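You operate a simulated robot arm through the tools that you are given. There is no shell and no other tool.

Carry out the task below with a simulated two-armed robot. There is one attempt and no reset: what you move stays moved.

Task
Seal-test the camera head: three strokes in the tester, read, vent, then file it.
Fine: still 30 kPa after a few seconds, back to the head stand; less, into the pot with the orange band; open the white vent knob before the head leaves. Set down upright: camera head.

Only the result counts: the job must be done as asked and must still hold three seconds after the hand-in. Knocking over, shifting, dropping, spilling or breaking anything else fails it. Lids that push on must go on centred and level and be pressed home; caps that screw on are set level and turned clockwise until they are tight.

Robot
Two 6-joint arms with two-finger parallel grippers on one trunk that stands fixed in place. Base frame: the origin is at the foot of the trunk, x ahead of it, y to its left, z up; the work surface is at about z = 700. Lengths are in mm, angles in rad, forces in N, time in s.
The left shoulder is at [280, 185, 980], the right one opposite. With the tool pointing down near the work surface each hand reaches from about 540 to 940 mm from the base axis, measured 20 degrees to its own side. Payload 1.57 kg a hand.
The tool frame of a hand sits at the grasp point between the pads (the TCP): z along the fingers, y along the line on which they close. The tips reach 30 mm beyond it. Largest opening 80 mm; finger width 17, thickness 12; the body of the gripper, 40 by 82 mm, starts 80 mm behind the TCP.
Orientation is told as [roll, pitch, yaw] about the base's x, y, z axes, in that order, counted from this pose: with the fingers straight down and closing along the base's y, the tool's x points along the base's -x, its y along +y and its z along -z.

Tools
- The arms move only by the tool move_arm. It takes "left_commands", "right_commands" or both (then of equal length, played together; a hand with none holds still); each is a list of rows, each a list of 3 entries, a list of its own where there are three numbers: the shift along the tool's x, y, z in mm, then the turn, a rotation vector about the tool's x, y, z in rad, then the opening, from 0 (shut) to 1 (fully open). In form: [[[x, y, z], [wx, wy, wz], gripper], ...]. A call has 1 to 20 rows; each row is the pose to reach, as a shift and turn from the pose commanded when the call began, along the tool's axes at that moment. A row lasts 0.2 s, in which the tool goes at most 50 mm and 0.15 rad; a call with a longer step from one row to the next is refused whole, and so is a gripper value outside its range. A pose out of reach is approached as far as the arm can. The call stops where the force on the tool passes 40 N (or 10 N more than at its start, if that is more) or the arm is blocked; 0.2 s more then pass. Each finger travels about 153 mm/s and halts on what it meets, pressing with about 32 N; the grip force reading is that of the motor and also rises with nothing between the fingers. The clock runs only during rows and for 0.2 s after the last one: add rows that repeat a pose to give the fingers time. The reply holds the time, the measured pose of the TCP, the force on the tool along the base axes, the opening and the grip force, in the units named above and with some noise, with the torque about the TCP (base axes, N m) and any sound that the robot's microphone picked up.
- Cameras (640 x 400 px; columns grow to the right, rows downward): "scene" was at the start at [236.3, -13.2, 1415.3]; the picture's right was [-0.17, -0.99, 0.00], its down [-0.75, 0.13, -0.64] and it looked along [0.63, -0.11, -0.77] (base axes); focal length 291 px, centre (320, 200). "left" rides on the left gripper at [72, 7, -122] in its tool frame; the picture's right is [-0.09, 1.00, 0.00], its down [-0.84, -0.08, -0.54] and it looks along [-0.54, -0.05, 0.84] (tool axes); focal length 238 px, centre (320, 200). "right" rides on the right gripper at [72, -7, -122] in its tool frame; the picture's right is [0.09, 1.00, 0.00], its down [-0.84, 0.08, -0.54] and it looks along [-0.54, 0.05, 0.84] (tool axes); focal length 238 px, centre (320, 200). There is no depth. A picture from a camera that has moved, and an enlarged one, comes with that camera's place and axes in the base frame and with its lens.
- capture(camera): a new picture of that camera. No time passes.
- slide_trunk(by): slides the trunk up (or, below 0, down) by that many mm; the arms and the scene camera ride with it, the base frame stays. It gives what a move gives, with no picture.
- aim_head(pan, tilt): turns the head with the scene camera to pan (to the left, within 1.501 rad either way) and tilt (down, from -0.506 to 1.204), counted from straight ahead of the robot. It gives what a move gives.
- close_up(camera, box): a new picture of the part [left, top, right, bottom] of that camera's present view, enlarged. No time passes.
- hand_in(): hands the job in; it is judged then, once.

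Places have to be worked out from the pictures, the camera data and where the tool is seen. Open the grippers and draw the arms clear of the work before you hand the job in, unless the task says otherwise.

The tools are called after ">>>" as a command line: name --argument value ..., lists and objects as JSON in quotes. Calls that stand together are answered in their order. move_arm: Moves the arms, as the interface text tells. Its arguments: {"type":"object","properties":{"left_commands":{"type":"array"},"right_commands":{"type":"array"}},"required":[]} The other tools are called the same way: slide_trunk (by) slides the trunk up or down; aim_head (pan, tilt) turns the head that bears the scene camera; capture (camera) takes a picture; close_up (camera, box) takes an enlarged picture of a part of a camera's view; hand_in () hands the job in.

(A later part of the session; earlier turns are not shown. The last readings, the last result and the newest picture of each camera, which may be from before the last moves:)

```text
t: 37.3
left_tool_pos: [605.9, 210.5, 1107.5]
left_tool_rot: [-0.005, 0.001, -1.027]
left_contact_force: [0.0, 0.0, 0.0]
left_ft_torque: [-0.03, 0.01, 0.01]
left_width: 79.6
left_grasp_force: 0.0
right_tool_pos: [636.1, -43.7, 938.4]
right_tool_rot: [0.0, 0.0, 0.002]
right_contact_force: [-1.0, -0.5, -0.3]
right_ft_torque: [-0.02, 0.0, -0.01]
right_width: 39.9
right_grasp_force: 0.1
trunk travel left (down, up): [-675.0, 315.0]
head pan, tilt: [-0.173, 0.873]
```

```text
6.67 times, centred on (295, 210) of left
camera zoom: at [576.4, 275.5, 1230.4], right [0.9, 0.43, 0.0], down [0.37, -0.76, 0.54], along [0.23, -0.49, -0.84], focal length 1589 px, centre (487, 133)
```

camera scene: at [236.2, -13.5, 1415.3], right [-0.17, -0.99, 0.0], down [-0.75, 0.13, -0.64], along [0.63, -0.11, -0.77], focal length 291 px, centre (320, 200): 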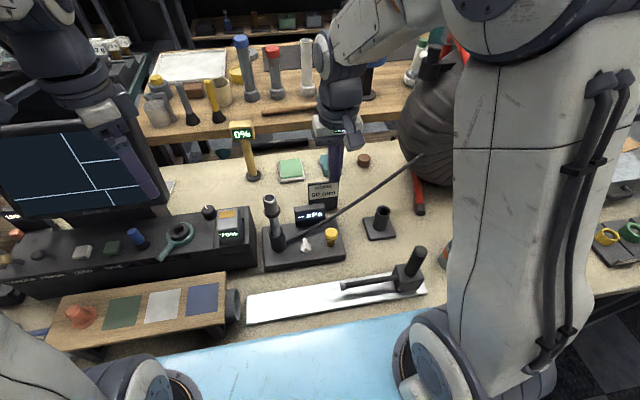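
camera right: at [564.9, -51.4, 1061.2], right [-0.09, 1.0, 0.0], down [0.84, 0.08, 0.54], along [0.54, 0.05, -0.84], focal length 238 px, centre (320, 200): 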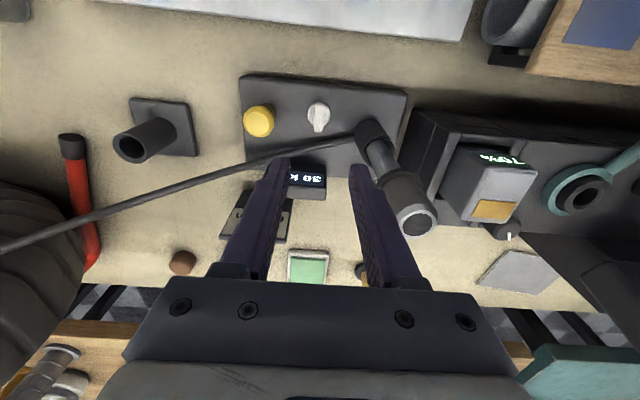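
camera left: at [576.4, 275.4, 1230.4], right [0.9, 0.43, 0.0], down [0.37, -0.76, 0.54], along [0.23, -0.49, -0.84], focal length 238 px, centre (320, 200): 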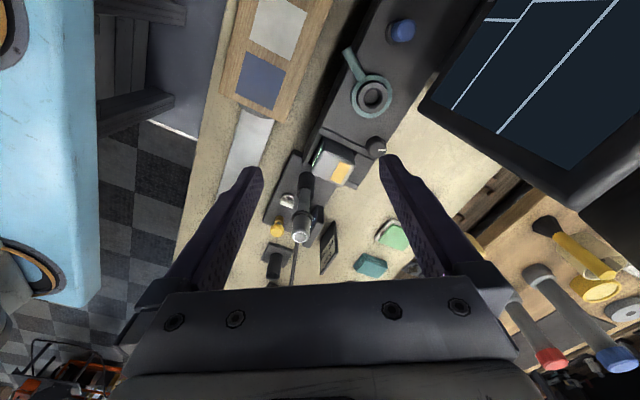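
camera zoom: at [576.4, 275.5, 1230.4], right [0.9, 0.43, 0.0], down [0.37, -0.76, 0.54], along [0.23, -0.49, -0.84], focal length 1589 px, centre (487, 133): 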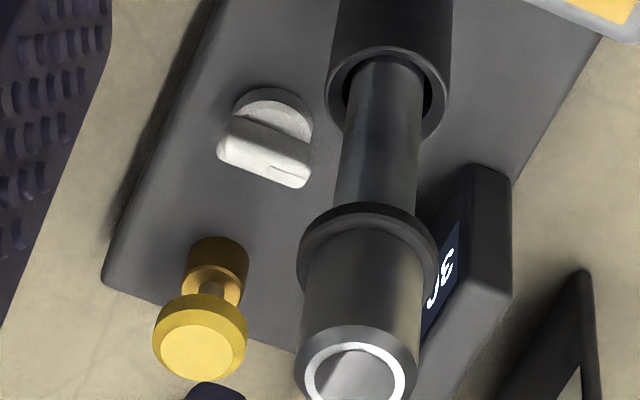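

It still reads 30 kPa. I'll wait 4 seconds more to be sure, and zoom on the knob for its exact position.

>>> move_arm --right_commands '[[[0, 0, 0], [0, 0, 0], 0.5], [[0, 0, 0], [0, 0, 0], 0.5], [[0, 0, 0], [0, 0, 0], 0.5], [[0, 0, 0], [0, 0, 0], 0.5], [[0, 0, 0], [0, 0, 0], 0.5], [[0, 0, 0], [0, 0, 0], 0.5], [[0, 0, 0], [0, 0, 0], 0.5], [[0, 0, 0], [0, 0, 0], 0.5], [[0, 0, 0], [0, 0, 0], 0.5], [[0, 0, 0], [0, 0, 0], 0.5], [[0, 0, 0], [0, 0, 0], 0.5], [[0, 0, 0], [0, 0, 0], 0.5], [[0, 0, 0], [0, 0, 0], 0.5], [[0, 0, 0], [0, 0, 0], 0.5], [[0, 0, 0], [0, 0, 0], 0.5], [[0, 0, 0], [0, 0, 0], 0.5], [[0, 0, 0], [0, 0, 0], 0.5], [[0, 0, 0], [0, 0, 0], 0.5], [[0, 0, 0], [0, 0, 0], 0.5], [[0, 0, 0], [0, 0, 0], 0.5]]'

>>> close_up --camera "scene" --box '[280, 190, 350, 260]'

>>> close_up --camera "right" --box '[290, 90, 350, 140]'

>>> close_up --camera "left" --box '[275, 185, 305, 210]'

>>> close_up --camera "scene" --box '[294, 236, 318, 258]'

```text
t: 41.5
left_tool_pos: [607.1, 209.8, 1108.4]
left_tool_rot: [-0.006, 0.0, -1.027]
left_contact_force: [-0.2, 0.1, 0.3]
left_ft_torque: [-0.01, 0.01, -0.02]
left_width: 80.0
left_grasp_force: 0.0
right_tool_pos: [636.0, -45.3, 938.8]
right_tool_rot: [0.0, 0.001, 0.002]
right_contact_force: [0.3, 0.4, -1.0]
right_ft_torque: [0.01, 0.0, 0.02]
right_width: 39.9
right_grasp_force: 0.0
trunk travel left (down, up): [-675.0, 315.0]
head pan, tilt: [-0.173, 0.873]
```

```text
5.71 times, centred on (315, 225) of scene
camera zoom: at [236.3, -13.4, 1415.3], right [-0.17, -0.99, 0.0], down [-0.75, 0.13, -0.64], along [0.63, -0.11, -0.77], focal length 1663 px, centre (349, 57)
```

zoom: 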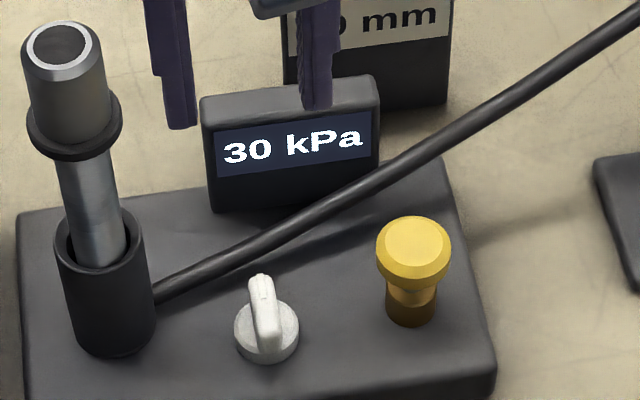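

```text
8.00 times, centred on (320, 115) of right
camera zoom: at [564.9, -51.4, 1061.1], right [-0.09, 1.0, 0.0], down [0.84, 0.08, 0.54], along [0.54, 0.05, -0.84], focal length 1907 px, centre (320, 880)
```

zoom: 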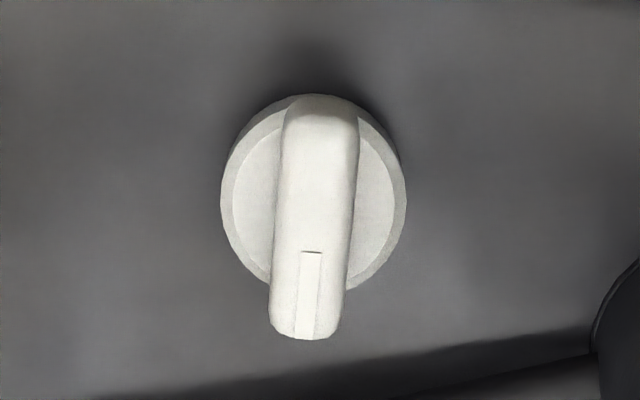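

```text
16.00 times, centred on (290, 198) of left
camera zoom: at [576.4, 275.5, 1230.4], right [0.9, 0.43, 0.0], down [0.37, -0.76, 0.54], along [0.23, -0.49, -0.84], focal length 3814 px, centre (800, 240)
```

zoom: 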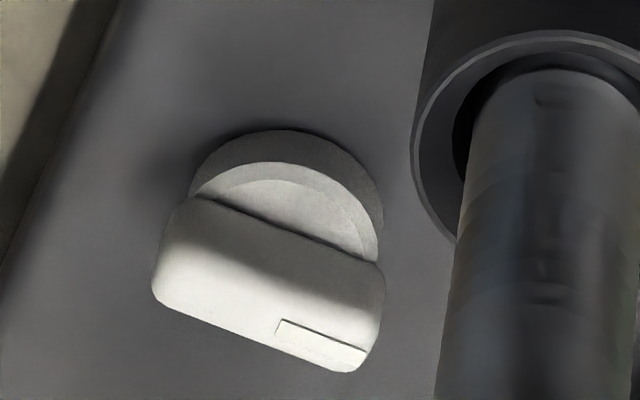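

```text
16.00 times, centred on (306, 247) of scene
camera zoom: at [236.3, -13.4, 1415.3], right [-0.17, -0.99, 0.0], down [-0.75, 0.13, -0.64], along [0.63, -0.11, -0.77], focal length 4657 px, centre (544, -552)
```

zoom: 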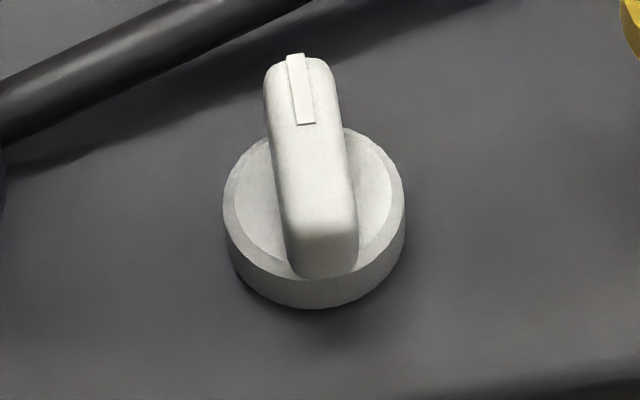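

After 8 s it still reads 30 kPa, so the head is fine and goes back to its stand after venting. The knob centre is about (636.5, -45.3), with an 11.6 mm wide ridge along x whose top is near z=762. I'll lower the hand to just above the ridge and check.

>>> move_arm --right_commands '[[[-0.5, -0.9, 30], [0, 0, 0], 0.5], [[-0.5, -0.9, 60], [0, 0, 0], 0.5], [[-0.5, -0.9, 90], [0, 0, 0], 0.5], [[-0.5, -0.9, 115], [0, 0, 0], 0.5], [[-0.5, -0.9, 135], [0, 0, 0], 0.5], [[-0.5, -0.9, 135], [0, 0, 0], 0.5]]'

>>> capture --camera "right"

>>> close_up --camera "scene" --box '[250, 180, 360, 270]'

>>> close_up --camera "left" --box '[250, 170, 330, 240]'

```text
t: 42.9
left_tool_pos: [607.3, 210.7, 1107.8]
left_tool_rot: [-0.004, -0.001, -1.027]
left_contact_force: [-0.8, 0.5, -0.5]
left_ft_torque: [0.01, -0.04, -0.01]
left_width: 80.1
left_grasp_force: 0.0
right_tool_pos: [638.5, -45.7, 803.9]
right_tool_rot: [-0.001, 0.001, 0.002]
right_contact_force: [-1.1, -0.2, 1.2]
right_ft_torque: [0.02, 0.01, 0.05]
right_width: 40.0
right_grasp_force: 0.0
trunk travel left (down, up): [-675.0, 315.0]
head pan, tilt: [-0.173, 0.873]
```

```text
taken
camera right: at [566.2, -52.1, 925.6], right [-0.09, 1.0, 0.0], down [0.84, 0.08, 0.54], along [0.54, 0.05, -0.84], focal length 238 px, centre (320, 200)
```

right: 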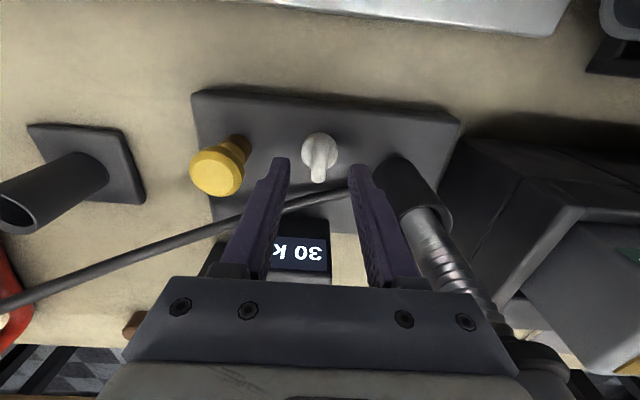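

```text
4.44 times, centred on (305, 225) of scene
camera zoom: at [236.4, -13.4, 1415.3], right [-0.17, -0.99, 0.0], down [-0.75, 0.13, -0.64], along [0.63, -0.11, -0.77], focal length 1294 px, centre (387, 89)
```

zoom: 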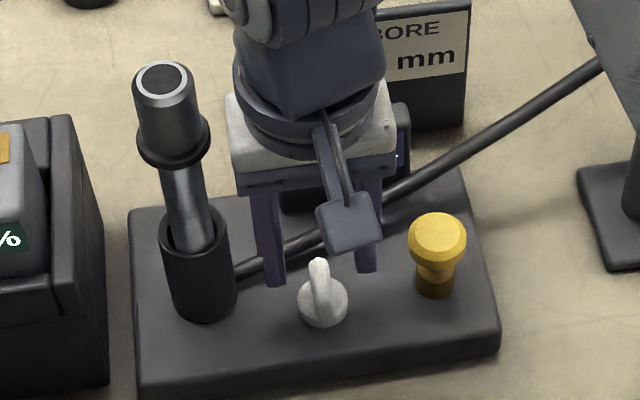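

```text
5.71 times, centred on (290, 205) of left
camera zoom: at [576.5, 275.5, 1230.3], right [0.9, 0.43, 0.0], down [0.37, -0.76, 0.54], along [0.23, -0.49, -0.84], focal length 1362 px, centre (491, 171)
```

zoom: 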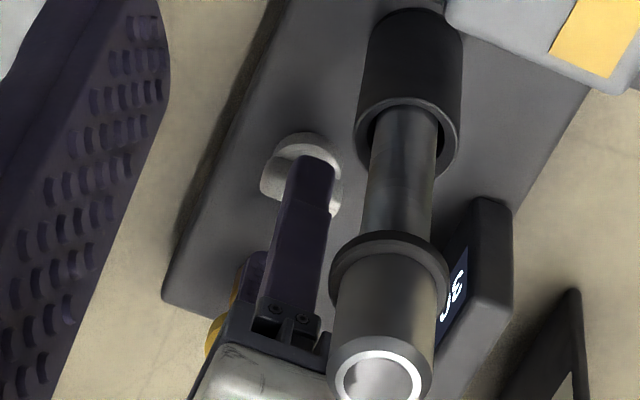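

The fingers straddle the ridge symmetrically and the gripper body keeps about 9 mm from the head collar. I'll lower 22 mm and close on the ridge.

>>> move_arm --right_commands '[[[0.5, 0.2, 8], [0, 0, 0], 0.5], [[1, 0.2, 16], [0, 0, 0], 0.5], [[1, 0.2, 22], [0, 0, 0], 0.5], [[1, 0.2, 22], [0, 0, 0], 0.3], [[1, 0.2, 22], [0, 0, 0], 0.1], [[1, 0.2, 22], [0, 0, 0], 0.05], [[1, 0.2, 22], [0, 0, 0], 0.05]]'

>>> capture --camera "right"

>>> close_up --camera "scene" --box '[250, 180, 360, 270]'

```text
t: 44.5
left_tool_pos: [606.3, 210.6, 1106.9]
left_tool_rot: [-0.006, 0.0, -1.027]
left_contact_force: [0.1, 0.3, 0.9]
left_ft_torque: [0.03, 0.0, 0.03]
left_width: 79.8
left_grasp_force: 0.1
right_tool_pos: [637.5, -44.5, 782.0]
right_tool_rot: [-0.001, -0.002, 0.001]
right_contact_force: [1.1, -3.8, 0.9]
right_ft_torque: [-0.08, 0.02, -0.01]
right_width: 11.6
right_grasp_force: 29.2
trunk travel left (down, up): [-675.0, 315.0]
head pan, tilt: [-0.173, 0.873]
```

```text
taken
camera right: at [565.1, -52.1, 903.4], right [-0.09, 1.0, 0.0], down [0.84, 0.08, 0.54], along [0.54, 0.05, -0.84], focal length 238 px, centre (320, 200)
```

right: 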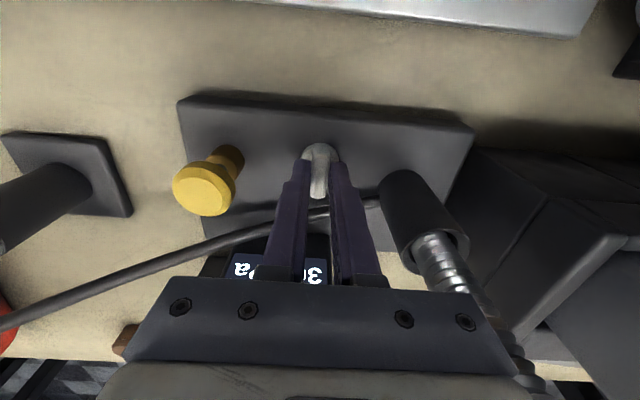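

```text
4.44 times, centred on (305, 225) of scene
camera zoom: at [236.3, -13.6, 1415.3], right [-0.17, -0.99, 0.0], down [-0.75, 0.13, -0.64], along [0.63, -0.11, -0.77], focal length 1294 px, centre (387, 89)
```

zoom: 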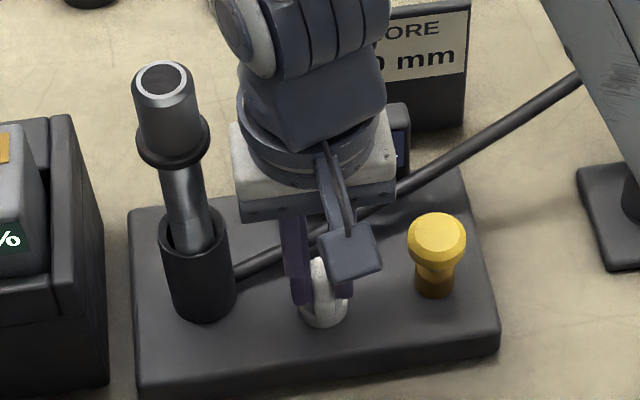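

I have the ridge firmly at 11.6 mm. I'll turn counter-clockwise (seen from above) a little first and check the torque and the reading.

>>> move_arm --right_commands '[[[0.3, -0.6, 0], [0, 0, 0], 0.05], [[0.3, -0.6, 0], [0, 0, -0.1], 0.05], [[0.3, -0.6, 0], [0, 0, -0.2], 0.05], [[0.3, -0.6, 0], [0, 0, -0.3], 0.05]]'

>>> close_up --camera "scene" --box '[250, 180, 360, 270]'

>>> capture --camera "right"

```text
t: 45.5
left_tool_pos: [607.0, 210.7, 1107.1]
left_tool_rot: [-0.006, -0.001, -1.028]
left_contact_force: [-1.1, -0.5, -0.2]
left_ft_torque: [-0.01, 0.02, 0.01]
left_width: 79.7
left_grasp_force: 0.0
right_tool_pos: [635.6, -46.0, 782.8]
right_tool_rot: [-0.002, 0.0, 0.3]
right_contact_force: [3.1, -6.7, 0.2]
right_ft_torque: [-0.1, -0.76, -0.04]
right_width: 12.2
right_grasp_force: 29.3
trunk travel left (down, up): [-675.0, 315.0]
head pan, tilt: [-0.173, 0.873]
```

```text
4.44 times, centred on (305, 225) of scene
camera zoom: at [236.6, -13.8, 1415.2], right [-0.17, -0.99, 0.0], down [-0.75, 0.13, -0.64], along [0.63, -0.11, -0.77], focal length 1294 px, centre (387, 89)
```

zoom: 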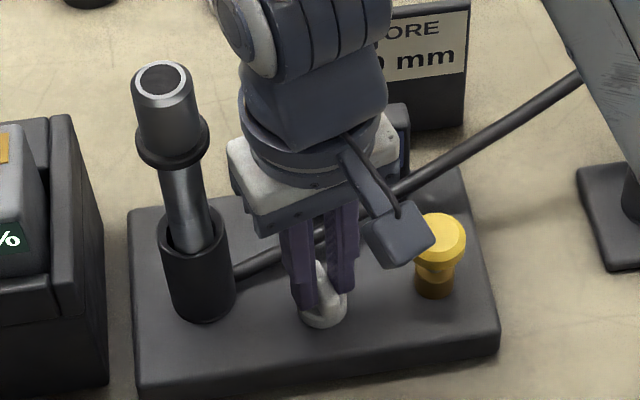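

```text
taken
camera right: at [570.4, -74.0, 903.4], right [-0.38, 0.92, 0.0], down [0.78, 0.32, 0.54], along [0.5, 0.21, -0.84], focal length 238 px, centre (320, 200)
```

right: 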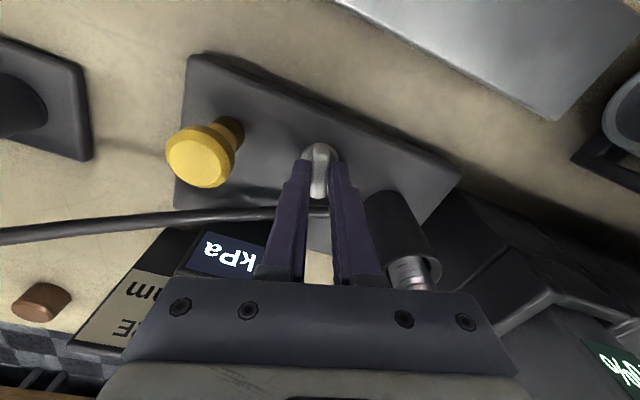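

The knob turns with the hand easily. I'll continue turning to about 50°.

>>> move_arm --right_commands '[[[0, -0.5, 0], [0, 0, -0.12], 0.05], [[0, -0.5, 0], [0, 0, -0.24], 0.05], [[0, -0.5, 0], [0, 0, -0.36], 0.05], [[0, -0.5, 0], [0, 0, -0.48], 0.05], [[0, -0.5, 0], [0, 0, -0.58], 0.05]]'

>>> close_up --camera "scene" --box '[250, 180, 360, 270]'

>>> capture --camera "right"

>>> close_up --camera "left" --box '[250, 170, 330, 240]'

```text
t: 46.7
left_tool_pos: [606.8, 210.1, 1105.3]
left_tool_rot: [-0.006, 0.0, -1.029]
left_contact_force: [0.7, -0.1, 0.5]
left_ft_torque: [0.02, 0.01, -0.01]
left_width: 79.9
left_grasp_force: 0.1
right_tool_pos: [636.0, -46.2, 782.3]
right_tool_rot: [-0.002, -0.001, 0.883]
right_contact_force: [5.3, -5.9, 0.6]
right_ft_torque: [-0.47, 0.13, -0.01]
right_width: 11.8
right_grasp_force: 28.5
trunk travel left (down, up): [-675.0, 315.0]
head pan, tilt: [-0.173, 0.873]
```

```text
4.44 times, centred on (305, 225) of scene
camera zoom: at [236.8, -13.8, 1415.2], right [-0.17, -0.99, 0.0], down [-0.75, 0.13, -0.64], along [0.63, -0.11, -0.77], focal length 1294 px, centre (387, 89)
```

zoom: 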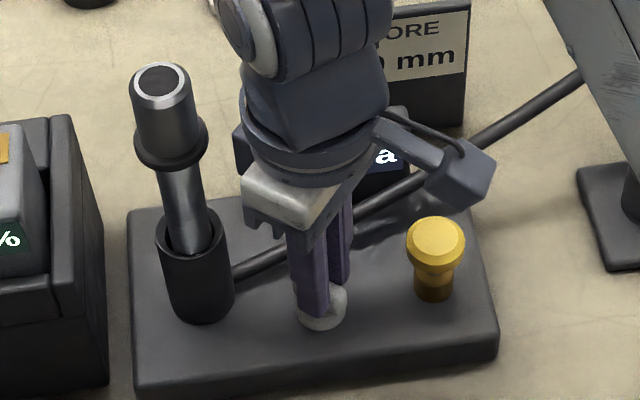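

```text
taken
camera right: at [596.5, -106.5, 903.6], right [-0.83, 0.56, 0.0], down [0.47, 0.7, 0.54], along [0.3, 0.45, -0.84], focal length 238 px, centre (320, 200)
```

right: 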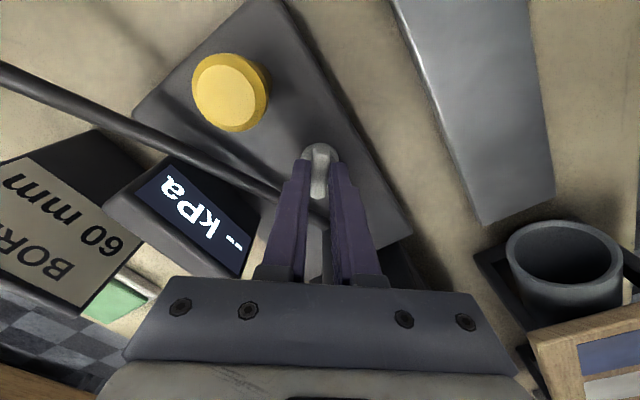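

```text
5.71 times, centred on (290, 205) of left
camera zoom: at [576.9, 275.1, 1230.2], right [0.9, 0.43, -0.01], down [0.37, -0.76, 0.54], along [0.23, -0.49, -0.84], focal length 1362 px, centre (491, 171)
```

zoom: 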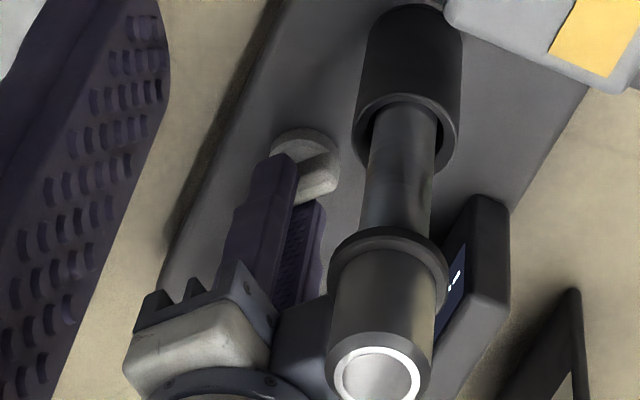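

The display went back to "--", so the pressure is vented. I'll turn on to about 90° so the knob is clearly open.

>>> move_arm --right_commands '[[[0, -0.6, 0], [0, 0, -0.12], 0.05], [[0, -0.6, 0], [0, 0, -0.24], 0.05], [[0, -0.6, 0], [0, 0, -0.36], 0.05], [[0, -0.6, 0], [0, 0, -0.48], 0.05], [[0, -0.6, 0], [0, 0, -0.6], 0.05], [[0, -0.6, 0], [0, 0, -0.68], 0.05]]'

>>> close_up --camera "scene" --box '[250, 180, 360, 270]'

>>> capture --camera "right"

```text
t: 48.1
left_tool_pos: [607.1, 209.6, 1106.8]
left_tool_rot: [-0.005, 0.001, -1.029]
left_contact_force: [0.3, -0.7, -0.1]
left_ft_torque: [0.02, -0.03, 0.0]
left_width: 80.0
left_grasp_force: 0.1
right_tool_pos: [637.6, -46.0, 780.9]
right_tool_rot: [-0.001, -0.001, 1.562]
right_contact_force: [6.0, -0.8, -0.2]
right_ft_torque: [0.07, -0.04, -0.42]
right_width: 11.5
right_grasp_force: 28.8
trunk travel left (down, up): [-675.0, 315.0]
head pan, tilt: [-0.173, 0.873]
```

```text
4.44 times, centred on (305, 225) of scene
camera zoom: at [237.0, -13.6, 1415.1], right [-0.17, -0.99, 0.0], down [-0.76, 0.13, -0.64], along [0.63, -0.11, -0.77], focal length 1294 px, centre (387, 89)
```

zoom: 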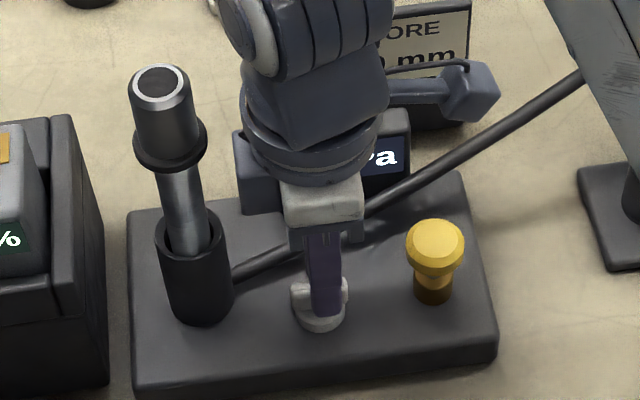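

```text
taken
camera right: at [643.5, -118.6, 903.6], right [-1.0, -0.08, 0.0], down [-0.07, 0.84, 0.54], along [-0.04, 0.54, -0.84], focal length 238 px, centre (320, 200)
```

right: 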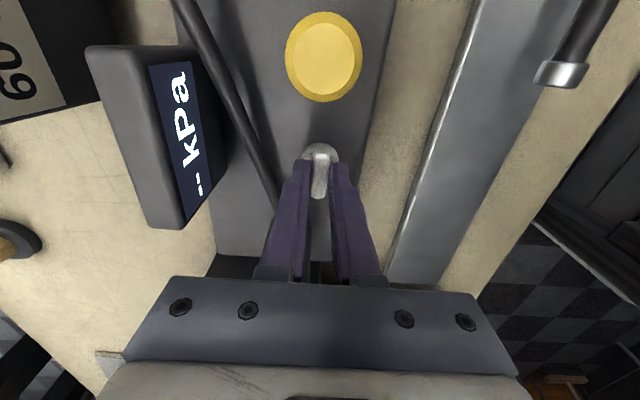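

The knob is at 90° with "--" on the display and the torque is rising, so it is at its stop. I'll open the fingers slightly, rise straight up and turn the hand back.

>>> move_arm --right_commands '[[[0, 0, 0], [0, 0, 0.02], 0.2], [[0, 0, 0], [0, 0, 0.02], 0.33], [[0, 0, 0], [0, 0, 0.02], 0.33], [[0, 0, -10], [0, 0, 0.02], 0.33], [[0, 0, -30], [0, 0, 0.02], 0.33], [[0, 0, -65], [0, 0, 0.02], 0.33], [[0, 0, -110], [0, 0, 0.02], 0.33], [[0, 0, -155], [0, 0, 0.02], 0.33], [[0, 0, -200], [0, 0, 0.02], 0.33], [[0, 0, -230], [0, 0, 0.02], 0.33]]'

>>> close_up --camera "scene" --box '[250, 180, 360, 270]'

>>> capture --camera "scene"

```text
t: 50.3
left_tool_pos: [607.6, 210.6, 1106.3]
left_tool_rot: [-0.004, 0.001, -1.028]
left_contact_force: [0.2, 0.1, 0.9]
left_ft_torque: [0.0, 0.0, 0.0]
left_width: 80.0
left_grasp_force: 0.1
right_tool_pos: [636.5, -45.6, 1012.6]
right_tool_rot: [-0.001, 0.0, 1.54]
right_contact_force: [0.1, 0.9, 1.0]
right_ft_torque: [-0.01, 0.02, 0.02]
right_width: 26.5
right_grasp_force: 0.2
trunk travel left (down, up): [-675.0, 315.0]
head pan, tilt: [-0.173, 0.873]
```

```text
4.44 times, centred on (305, 225) of scene
camera zoom: at [236.3, -13.5, 1415.3], right [-0.17, -0.99, 0.0], down [-0.75, 0.13, -0.64], along [0.63, -0.11, -0.77], focal length 1294 px, centre (387, 89)
```

zoom: 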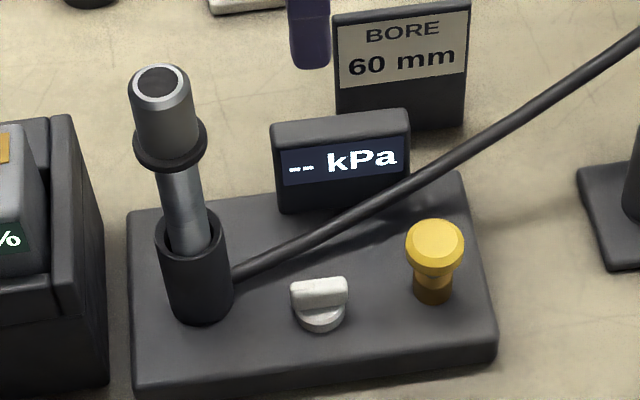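

```text
taken
camera scene: at [236.3, -13.5, 1415.3], right [-0.17, -0.99, 0.0], down [-0.75, 0.13, -0.64], along [0.63, -0.11, -0.77], focal length 291 px, centre (320, 200)
```

scene: 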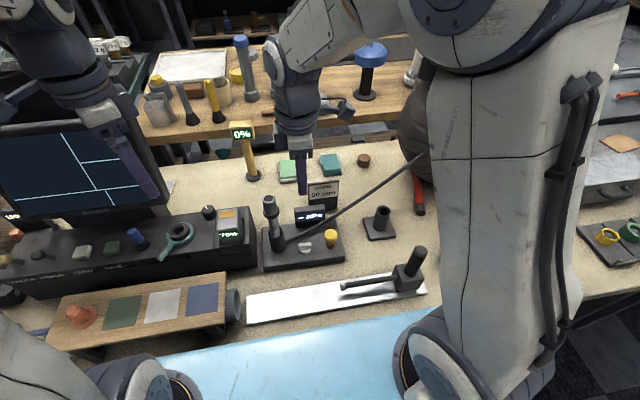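

The vent knob is open at 90°. The tester looks to have moved only about 1–2 mm during the turn. I'll turn the hand back and go above the head at about (658.5, 25), with the tips still above its top.

>>> move_arm --right_commands '[[[-6, -1.7, 0], [0, 0, 0.14], 0.33], [[-13, -3.5, 0], [0, 0, 0.28], 0.33], [[-20, -5.4, 0], [0, 0, 0.42], 0.4], [[-26, -7.2, 0], [0, 0, 0.56], 0.5], [[-33, -9, 0], [0, 0, 0.7], 0.6], [[-39, -10.8, 0], [0, 0, 0.84], 0.7], [[-46, -12.6, 0], [0, 0, 0.98], 0.8], [[-52, -14.4, 0], [0, 0, 1.12], 0.85], [[-58, -16.2, 0], [0, 0, 1.26], 0.85], [[-65, -18, 0], [0, 0, 1.4], 0.85], [[-71.2, -19.8, 0], [0, 0, 1.54], 0.85], [[-71.2, -19.8, 0], [0, 0, 1.54], 0.85]]'

>>> capture --camera "right"

>>> close_up --camera "scene" --box '[235, 150, 345, 260]'

```text
t: 52.9
left_tool_pos: [608.1, 210.6, 1106.6]
left_tool_rot: [-0.006, 0.0, -1.028]
left_contact_force: [0.5, -0.1, 0.0]
left_ft_torque: [0.01, 0.02, 0.0]
left_width: 80.0
left_grasp_force: 0.0
right_tool_pos: [657.7, 25.6, 1011.9]
right_tool_rot: [0.001, 0.001, 0.001]
right_contact_force: [-1.0, 0.1, 0.7]
right_ft_torque: [-0.02, -0.03, 0.01]
right_width: 68.0
right_grasp_force: 0.1
trunk travel left (down, up): [-675.0, 315.0]
head pan, tilt: [-0.173, 0.873]
```

```text
taken
camera right: at [586.6, 17.4, 1134.4], right [-0.09, 1.0, 0.0], down [0.84, 0.08, 0.54], along [0.54, 0.05, -0.84], focal length 238 px, centre (320, 200)
```

right: 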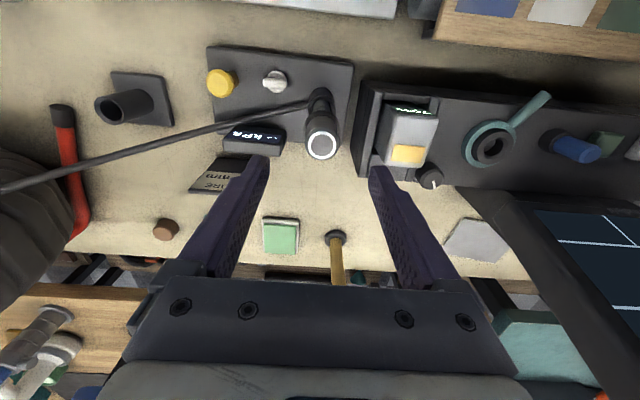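

```text
3.64 times, centred on (290, 205) of scene
camera zoom: at [236.3, -13.5, 1415.3], right [-0.17, -0.99, 0.0], down [-0.75, 0.13, -0.64], along [0.63, -0.11, -0.77], focal length 1058 px, centre (429, 182)
```

zoom: 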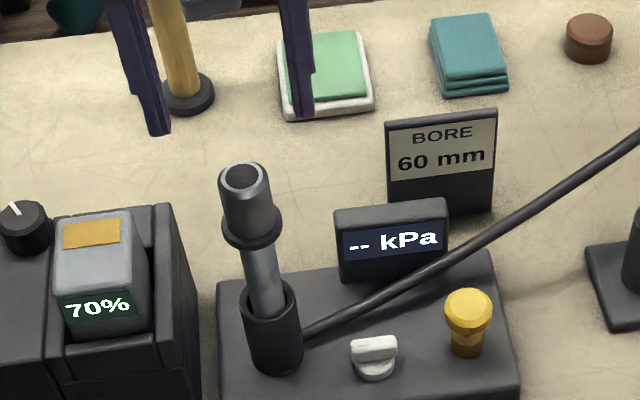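

>>> close_up --camera "right" --box '[290, 80, 360, 170]'

>>> close_up --camera "left" --box '[265, 160, 335, 260]'

```text
4.44 times, centred on (325, 125) of right
camera zoom: at [586.6, 17.4, 1134.4], right [-0.09, 1.0, 0.0], down [0.84, 0.08, 0.54], along [0.54, 0.05, -0.84], focal length 1059 px, centre (298, 533)
```

zoom: 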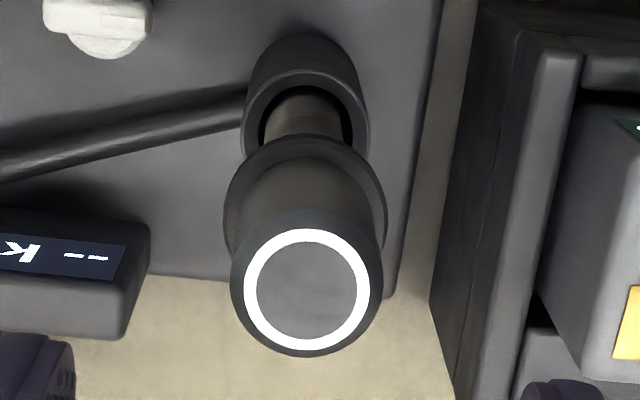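

```text
4.00 times, centred on (300, 210) of left
camera zoom: at [576.4, 275.4, 1230.4], right [0.9, 0.43, 0.0], down [0.37, -0.76, 0.54], along [0.23, -0.49, -0.84], focal length 953 px, centre (400, 160)
```

zoom: 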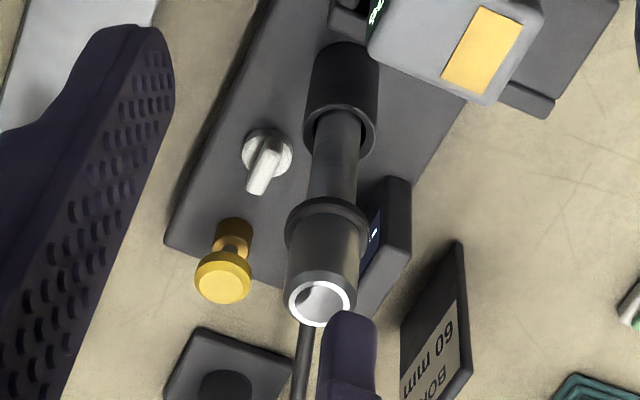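

The head top is at (658.6, 25.7), under the hand. I'll lower to the same grip height as before (TCP z≈929) and close on the body.

>>> move_arm --right_commands '[[[-0.4, 0.3, 25], [0, 0, 0], 0.8], [[-0.4, 0.3, 50], [0, 0, 0], 0.8], [[-0.4, 0.3, 70], [0, 0, 0], 0.8], [[-0.4, 0.3, 82.5], [0, 0, 0], 0.8], [[-0.4, 0.3, 82.5], [0, 0, 0], 0.6], [[-0.4, 0.3, 82.5], [0, 0, 0], 0.45], [[-0.4, 0.3, 82.5], [0, 0, 0], 0.3], [[-0.4, 0.3, 82.5], [0, 0, 0], 0.2], [[-0.4, 0.3, 82.5], [0, 0, 0], 0.2]]'

>>> capture --camera "right"

>>> close_up --camera "scene" --box '[235, 150, 345, 260]'

```text
t: 54.9
left_tool_pos: [607.0, 210.0, 1106.4]
left_tool_rot: [-0.006, 0.0, -1.027]
left_contact_force: [-0.3, 0.2, 0.3]
left_ft_torque: [0.0, 0.02, 0.01]
left_width: 80.0
left_grasp_force: 0.0
right_tool_pos: [658.9, 25.3, 928.3]
right_tool_rot: [-0.001, 0.0, 0.003]
right_contact_force: [0.5, -0.3, -0.4]
right_ft_torque: [0.01, -0.02, -0.01]
right_width: 29.9
right_grasp_force: 31.8
trunk travel left (down, up): [-675.0, 315.0]
head pan, tilt: [-0.173, 0.873]
```

```text
taken
camera right: at [587.3, 17.2, 1051.4], right [-0.09, 1.0, 0.0], down [0.84, 0.08, 0.54], along [0.54, 0.05, -0.84], focal length 238 px, centre (320, 200)
```

right: 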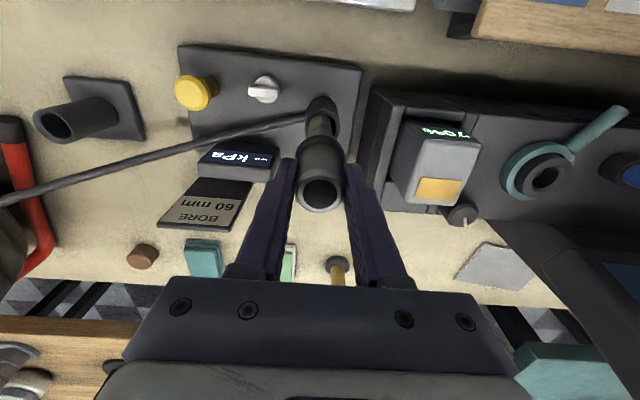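

```text
3.64 times, centred on (290, 205) of scene
camera zoom: at [236.4, -13.5, 1415.3], right [-0.17, -0.99, 0.0], down [-0.75, 0.13, -0.64], along [0.63, -0.11, -0.77], focal length 1058 px, centre (429, 182)
```

zoom: 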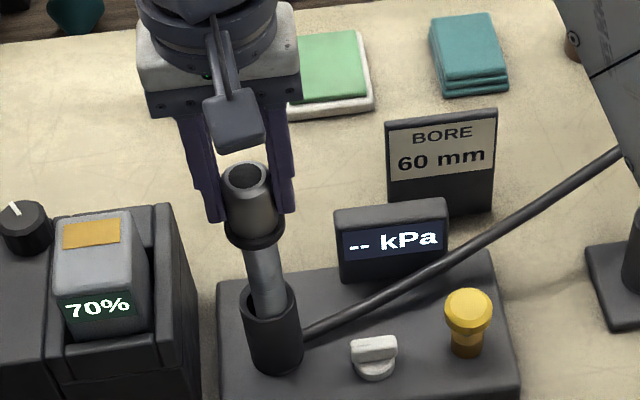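

The grip is good at 29.9 mm with no side load. I'll lift the head straight up out of the port.

>>> move_arm --right_commands '[[[0, 0, -8], [0, 0, 0], 0.2], [[0, 0, -20], [0, 0, 0], 0.2], [[0, 0, -40], [0, 0, 0], 0.2], [[0, 0, -60], [0, 0, 0], 0.2], [[0, 0, -80], [0, 0, 0], 0.2], [[0, 0, -100], [0, 0, 0], 0.2], [[0, 0, -115], [0, 0, 0], 0.2]]'

>>> close_up --camera "scene" --box '[235, 130, 345, 270]'

>>> close_up --camera "right" --box '[270, 50, 370, 220]'

>>> close_up --camera "left" --box '[250, 150, 350, 270]'

```text
t: 56.5
left_tool_pos: [606.4, 210.1, 1107.1]
left_tool_rot: [-0.005, -0.002, -1.028]
left_contact_force: [0.0, 0.6, -0.4]
left_ft_torque: [-0.02, 0.01, 0.05]
left_width: 79.8
left_grasp_force: 0.1
right_tool_pos: [660.0, 23.8, 1044.9]
right_tool_rot: [-0.001, 0.0, 0.002]
right_contact_force: [-0.6, 0.0, -3.0]
right_ft_torque: [0.02, 0.02, -0.02]
right_width: 30.0
right_grasp_force: 32.1
trunk travel left (down, up): [-675.0, 315.0]
head pan, tilt: [-0.173, 0.873]
```

```text
2.86 times, centred on (290, 200) of scene
camera zoom: at [236.4, -13.5, 1415.3], right [-0.17, -0.99, 0.0], down [-0.75, 0.13, -0.64], along [0.63, -0.11, -0.77], focal length 832 px, centre (406, 200)
```

zoom: 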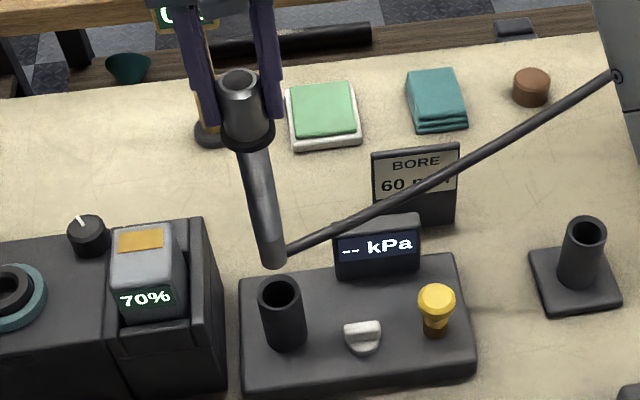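

```text
2.35 times, centred on (320, 135) of right
camera zoom: at [587.9, 17.2, 1167.2], right [-0.09, 1.0, 0.0], down [0.84, 0.08, 0.54], along [0.54, 0.05, -0.84], focal length 561 px, centre (320, 353)
```

zoom: 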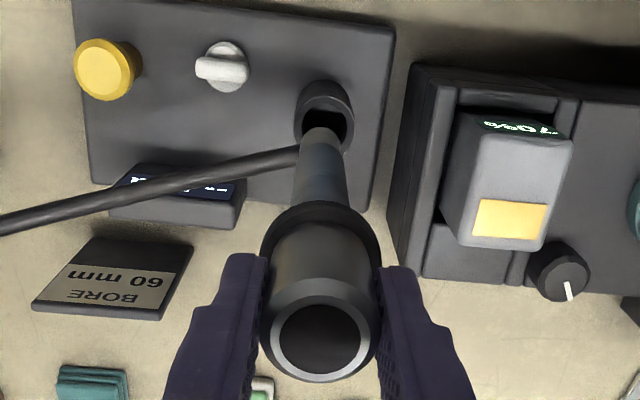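

```text
3.33 times, centred on (300, 210) of left
camera zoom: at [576.5, 275.4, 1230.3], right [0.9, 0.43, 0.0], down [0.37, -0.76, 0.54], along [0.23, -0.49, -0.84], focal length 794 px, centre (387, 167)
```

zoom: 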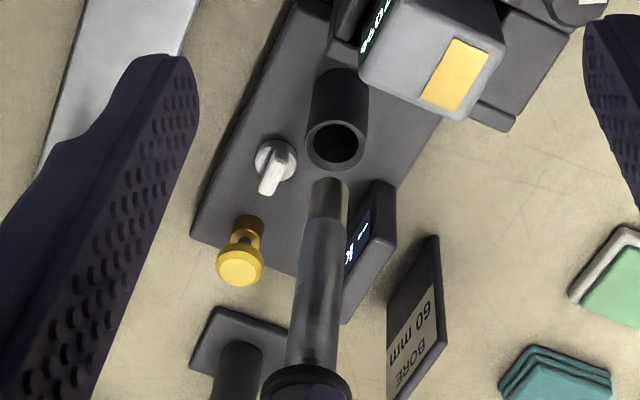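

The head is out and the tester stayed in place. I'll carry it back above the stand at the same height.

>>> move_arm --right_commands '[[[-2, -24, 0], [0, 0, 0], 0.2], [[-4, -49, 0], [0, 0, 0], 0.2], [[-6, -73, 0], [0, 0, 0], 0.2], [[-9, -98, 0], [0, 0, 0], 0.2], [[-11, -122, 0], [0, 0, 0], 0.2], [[-13, -147, 0], [0, 0, 0], 0.2], [[-15, -171, 0], [0, 0, 0], 0.2], [[-17, -196, 0], [0, 0, 0], 0.2], [[-19, -220, 0], [0, 0, 0], 0.2], [[-22, -245, 0], [0, 0, 0], 0.2], [[-24, -269, 0], [0, 0, 0], 0.2], [[-25.8, -293.8, 0], [0, 0, 0], 0.2], [[-25.8, -293.8, 0], [0, 0, 0], 0.2]]'

>>> capture --camera "scene"

>>> close_up --camera "scene" --box '[355, 160, 415, 245]'

>>> close_up --camera "right" --box '[295, 75, 345, 125]'

>>> capture --camera "left"

```text
t: 59.3
left_tool_pos: [607.3, 209.6, 1107.4]
left_tool_rot: [-0.004, -0.001, -1.027]
left_contact_force: [0.0, -0.5, -1.2]
left_ft_torque: [-0.03, 0.0, -0.04]
left_width: 80.1
left_grasp_force: 0.0
right_tool_pos: [684.4, -270.1, 1043.9]
right_tool_rot: [0.0, 0.0, 0.002]
right_contact_force: [0.6, -0.6, -2.5]
right_ft_torque: [-0.02, -0.04, -0.02]
right_width: 30.0
right_grasp_force: 32.2
trunk travel left (down, up): [-675.0, 315.0]
head pan, tilt: [-0.173, 0.873]
```

```text
taken
camera scene: at [236.4, -13.7, 1415.3], right [-0.17, -0.99, 0.0], down [-0.75, 0.13, -0.64], along [0.63, -0.11, -0.77], focal length 291 px, centre (320, 200)
```

scene: 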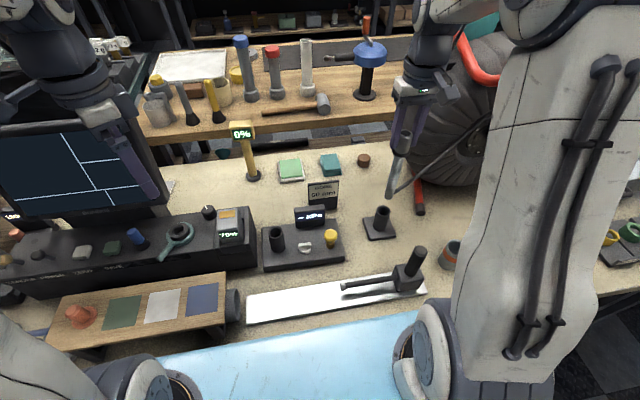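

```text
4.71 times, centred on (385, 202) of scene
camera zoom: at [236.4, -13.7, 1415.3], right [-0.17, -0.99, 0.0], down [-0.75, 0.13, -0.64], along [0.63, -0.11, -0.77], focal length 1370 px, centre (14, 188)
```

zoom: 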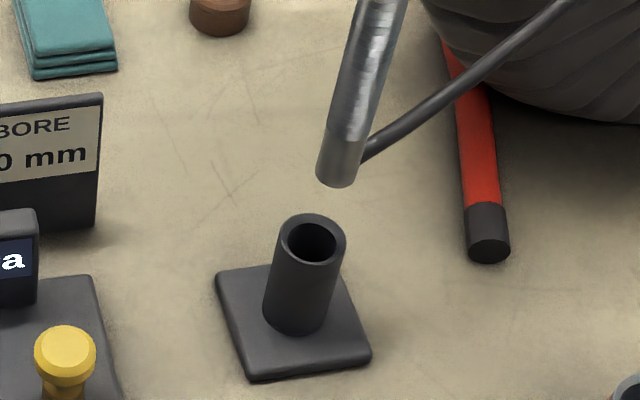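

```text
8.00 times, centred on (320, 100) of right
camera zoom: at [613.6, -277.0, 1166.9], right [-0.09, 1.0, 0.0], down [0.84, 0.08, 0.54], along [0.54, 0.05, -0.84], focal length 1907 px, centre (320, 1000)
```

zoom: 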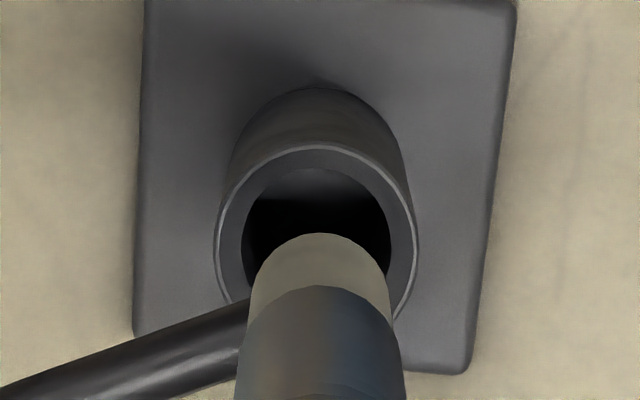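

```text
taken
camera left: at [576.5, 275.2, 1230.4], right [0.9, 0.43, 0.0], down [0.37, -0.76, 0.54], along [0.23, -0.49, -0.84], focal length 238 px, centre (320, 200)
```

left: 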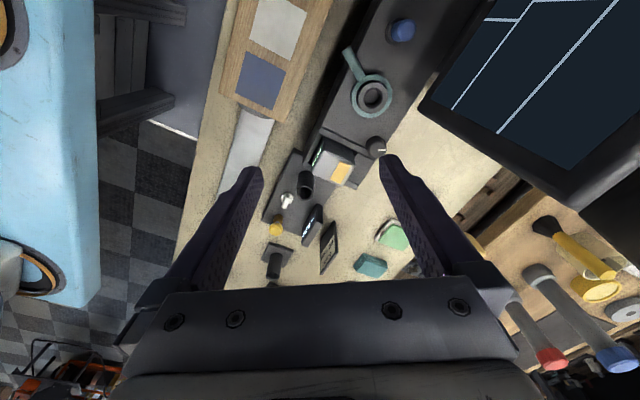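

I need a sharper fix of the foot against the cup, so I'll zoom in more tightly.

>>> close_up --camera "scene" --box '[370, 190, 400, 222]'

>>> close_up --camera "left" --box '[255, 230, 295, 290]'

>>> close_up --camera "scene" --box '[360, 200, 400, 245]'

```text
12.50 times, centred on (385, 206) of scene
camera zoom: at [236.4, -13.7, 1415.3], right [-0.17, -0.99, 0.0], down [-0.75, 0.13, -0.64], along [0.63, -0.11, -0.77], focal length 3638 px, centre (-492, 125)
```

zoom: 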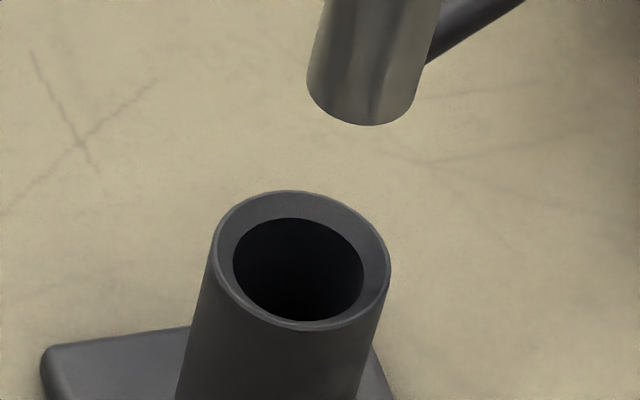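

```text
6.67 times, centred on (275, 260) of left
camera zoom: at [576.5, 275.2, 1230.4], right [0.9, 0.43, 0.0], down [0.37, -0.76, 0.54], along [0.23, -0.49, -0.84], focal length 1589 px, centre (620, -200)
```

zoom: 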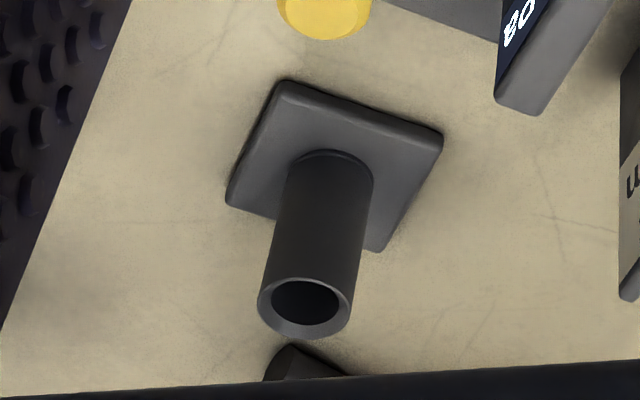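

```text
8.89 times, centred on (380, 222) of scene
camera zoom: at [236.4, -13.7, 1415.3], right [-0.17, -0.99, 0.0], down [-0.75, 0.13, -0.64], along [0.63, -0.11, -0.77], focal length 2587 px, centre (-213, 0)
```

zoom: 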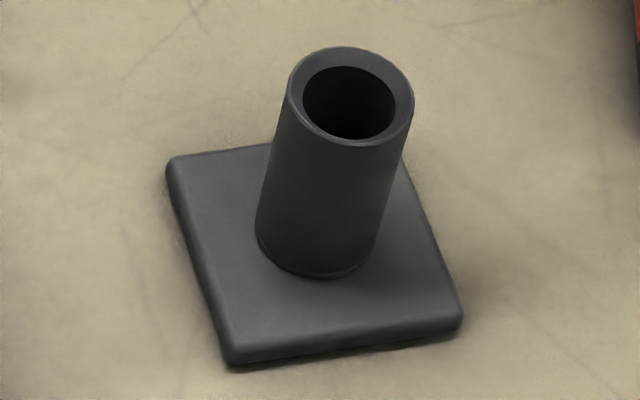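

The cup is at about (688.6, -270) and the foot at (685, -270.1). I'll shift 3.5 mm in x and lower to a few mm above the rim.

>>> move_arm --right_commands '[[[-3.5, 0, 10], [0, 0, 0], 0.2], [[-3.5, 0, 25], [0, 0, 0], 0.2], [[-3.5, 0, 40], [0, 0, 0], 0.2], [[-3.5, 0, 52], [0, 0, 0], 0.2], [[-3.5, 0, 52], [0, 0, 0], 0.2]]'

>>> close_up --camera "scene" --box '[365, 190, 405, 235]'

>>> close_up --camera "right" --box '[295, 75, 345, 125]'

```text
t: 60.5
left_tool_pos: [606.5, 210.4, 1105.5]
left_tool_rot: [-0.007, 0.0, -1.028]
left_contact_force: [0.7, 0.4, -0.8]
left_ft_torque: [0.02, 0.02, 0.0]
left_width: 80.2
left_grasp_force: 0.2
right_tool_pos: [688.9, -269.4, 991.5]
right_tool_rot: [0.0, 0.0, 0.001]
right_contact_force: [-0.3, 0.0, -3.3]
right_ft_torque: [-0.01, -0.02, 0.0]
right_width: 30.1
right_grasp_force: 31.9
trunk travel left (down, up): [-675.0, 315.0]
head pan, tilt: [-0.173, 0.873]
```

```text
8.89 times, centred on (385, 212) of scene
camera zoom: at [236.4, -13.6, 1415.3], right [-0.17, -0.99, 0.0], down [-0.75, 0.13, -0.64], along [0.63, -0.11, -0.77], focal length 2587 px, centre (-258, 89)
```

zoom: 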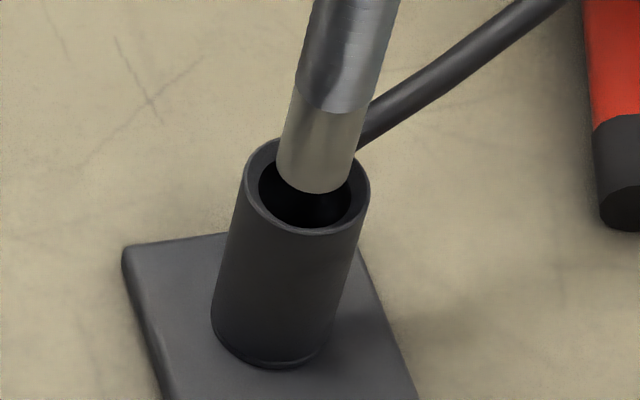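

```text
8.00 times, centred on (320, 100) of right
camera zoom: at [617.2, -276.5, 1114.0], right [-0.09, 1.0, 0.0], down [0.84, 0.08, 0.54], along [0.54, 0.05, -0.84], focal length 1907 px, centre (320, 1000)
```

zoom: 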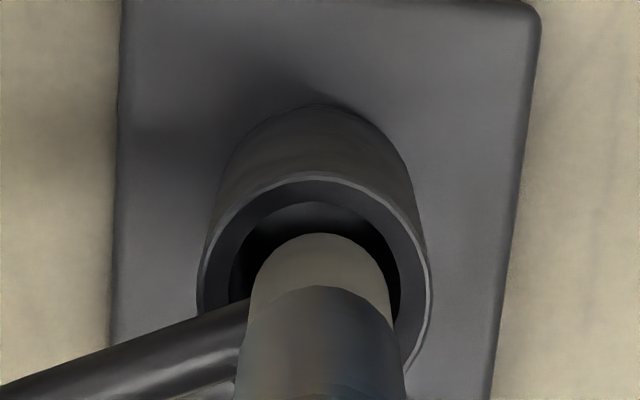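

The foot is centred over the cup within about 1 mm in both views. I'll lower it in.

>>> move_arm --right_commands '[[[0, 0.4, 6], [0, 0, 0], 0.2], [[0, 0.4, 12], [0, 0, 0], 0.2], [[0, 0.4, 19], [0, 0, 0], 0.2], [[0, 0.4, 27], [0, 0, 0], 0.2], [[0, 0.4, 35], [0, 0, 0], 0.2], [[0, 0.4, 43], [0, 0, 0], 0.2], [[0, 0.4, 51], [0, 0, 0], 0.2], [[0, 0.4, 59], [0, 0, 0], 0.2], [[0, 0.4, 66], [0, 0, 0], 0.2], [[0, 0.4, 70], [0, 0, 0], 0.2]]'

>>> close_up --camera "scene" --box '[355, 160, 415, 245]'

```text
t: 62.7
left_tool_pos: [606.3, 209.9, 1106.8]
left_tool_rot: [-0.005, 0.0, -1.03]
left_contact_force: [-1.5, 0.2, 0.7]
left_ft_torque: [-0.01, 0.0, -0.01]
left_width: 80.0
left_grasp_force: 0.1
right_tool_pos: [688.9, -268.4, 922.5]
right_tool_rot: [0.001, 0.0, 0.002]
right_contact_force: [0.2, -0.1, -2.0]
right_ft_torque: [-0.01, -0.01, -0.03]
right_width: 30.1
right_grasp_force: 31.8
trunk travel left (down, up): [-675.0, 315.0]
head pan, tilt: [-0.173, 0.873]
```

```text
4.71 times, centred on (385, 202) of scene
camera zoom: at [236.4, -13.6, 1415.3], right [-0.17, -0.99, 0.0], down [-0.75, 0.13, -0.64], along [0.63, -0.11, -0.77], focal length 1370 px, centre (14, 188)
```

zoom: 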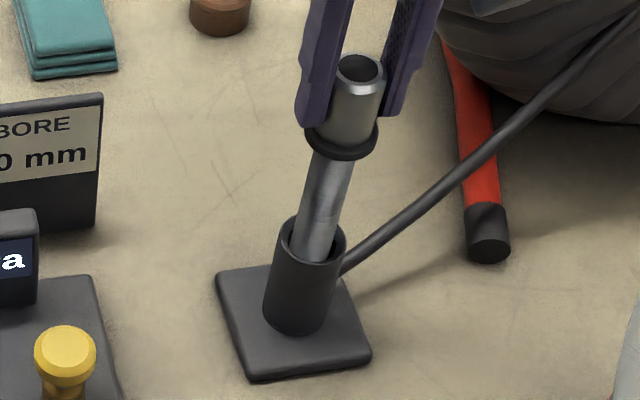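

The shaft is well inside with no side force. I'll go down the last millimetres slowly.

>>> move_arm --right_commands '[[[0, 0, 2], [0, 0, 0], 0.2], [[0, 0, 4], [0, 0, 0], 0.2], [[0, 0, 6], [0, 0, 0], 0.2], [[0, 0, 8], [0, 0, 0], 0.2], [[0, 0, 9.5], [0, 0, 0], 0.2]]'

```text
t: 63.9
left_tool_pos: [607.5, 210.1, 1107.7]
left_tool_rot: [-0.008, 0.001, -1.028]
left_contact_force: [-0.6, 0.5, -0.5]
left_ft_torque: [0.0, 0.01, 0.03]
left_width: 80.2
left_grasp_force: 0.1
right_tool_pos: [688.0, -269.8, 912.7]
right_tool_rot: [0.002, -0.001, 0.001]
right_contact_force: [1.3, -0.2, -2.2]
right_ft_torque: [-0.01, -0.01, -0.02]
right_width: 29.8
right_grasp_force: 32.0
trunk travel left (down, up): [-675.0, 315.0]
head pan, tilt: [-0.173, 0.873]
```

Still hanging free (-2.2 N, its weight). I'll go a few millimetres further in 1 mm steps.

>>> move_arm --right_commands '[[[0, 0, 1], [0, 0, 0], 0.2], [[0, 0, 2], [0, 0, 0], 0.2], [[0, 0, 2], [0, 0, 0], 0.2]]'

```text
t: 64.7
left_tool_pos: [606.8, 210.6, 1107.2]
left_tool_rot: [-0.005, 0.001, -1.028]
left_contact_force: [-0.3, -0.2, -0.4]
left_ft_torque: [0.02, -0.02, 0.0]
left_width: 79.7
left_grasp_force: 0.2
right_tool_pos: [687.8, -269.5, 911.7]
right_tool_rot: [-0.001, -0.002, 0.001]
right_contact_force: [-1.2, 0.2, 5.7]
right_ft_torque: [0.0, 0.23, 0.0]
right_width: 30.0
right_grasp_force: 31.5
trunk travel left (down, up): [-675.0, 315.0]
head pan, tilt: [-0.173, 0.873]
```

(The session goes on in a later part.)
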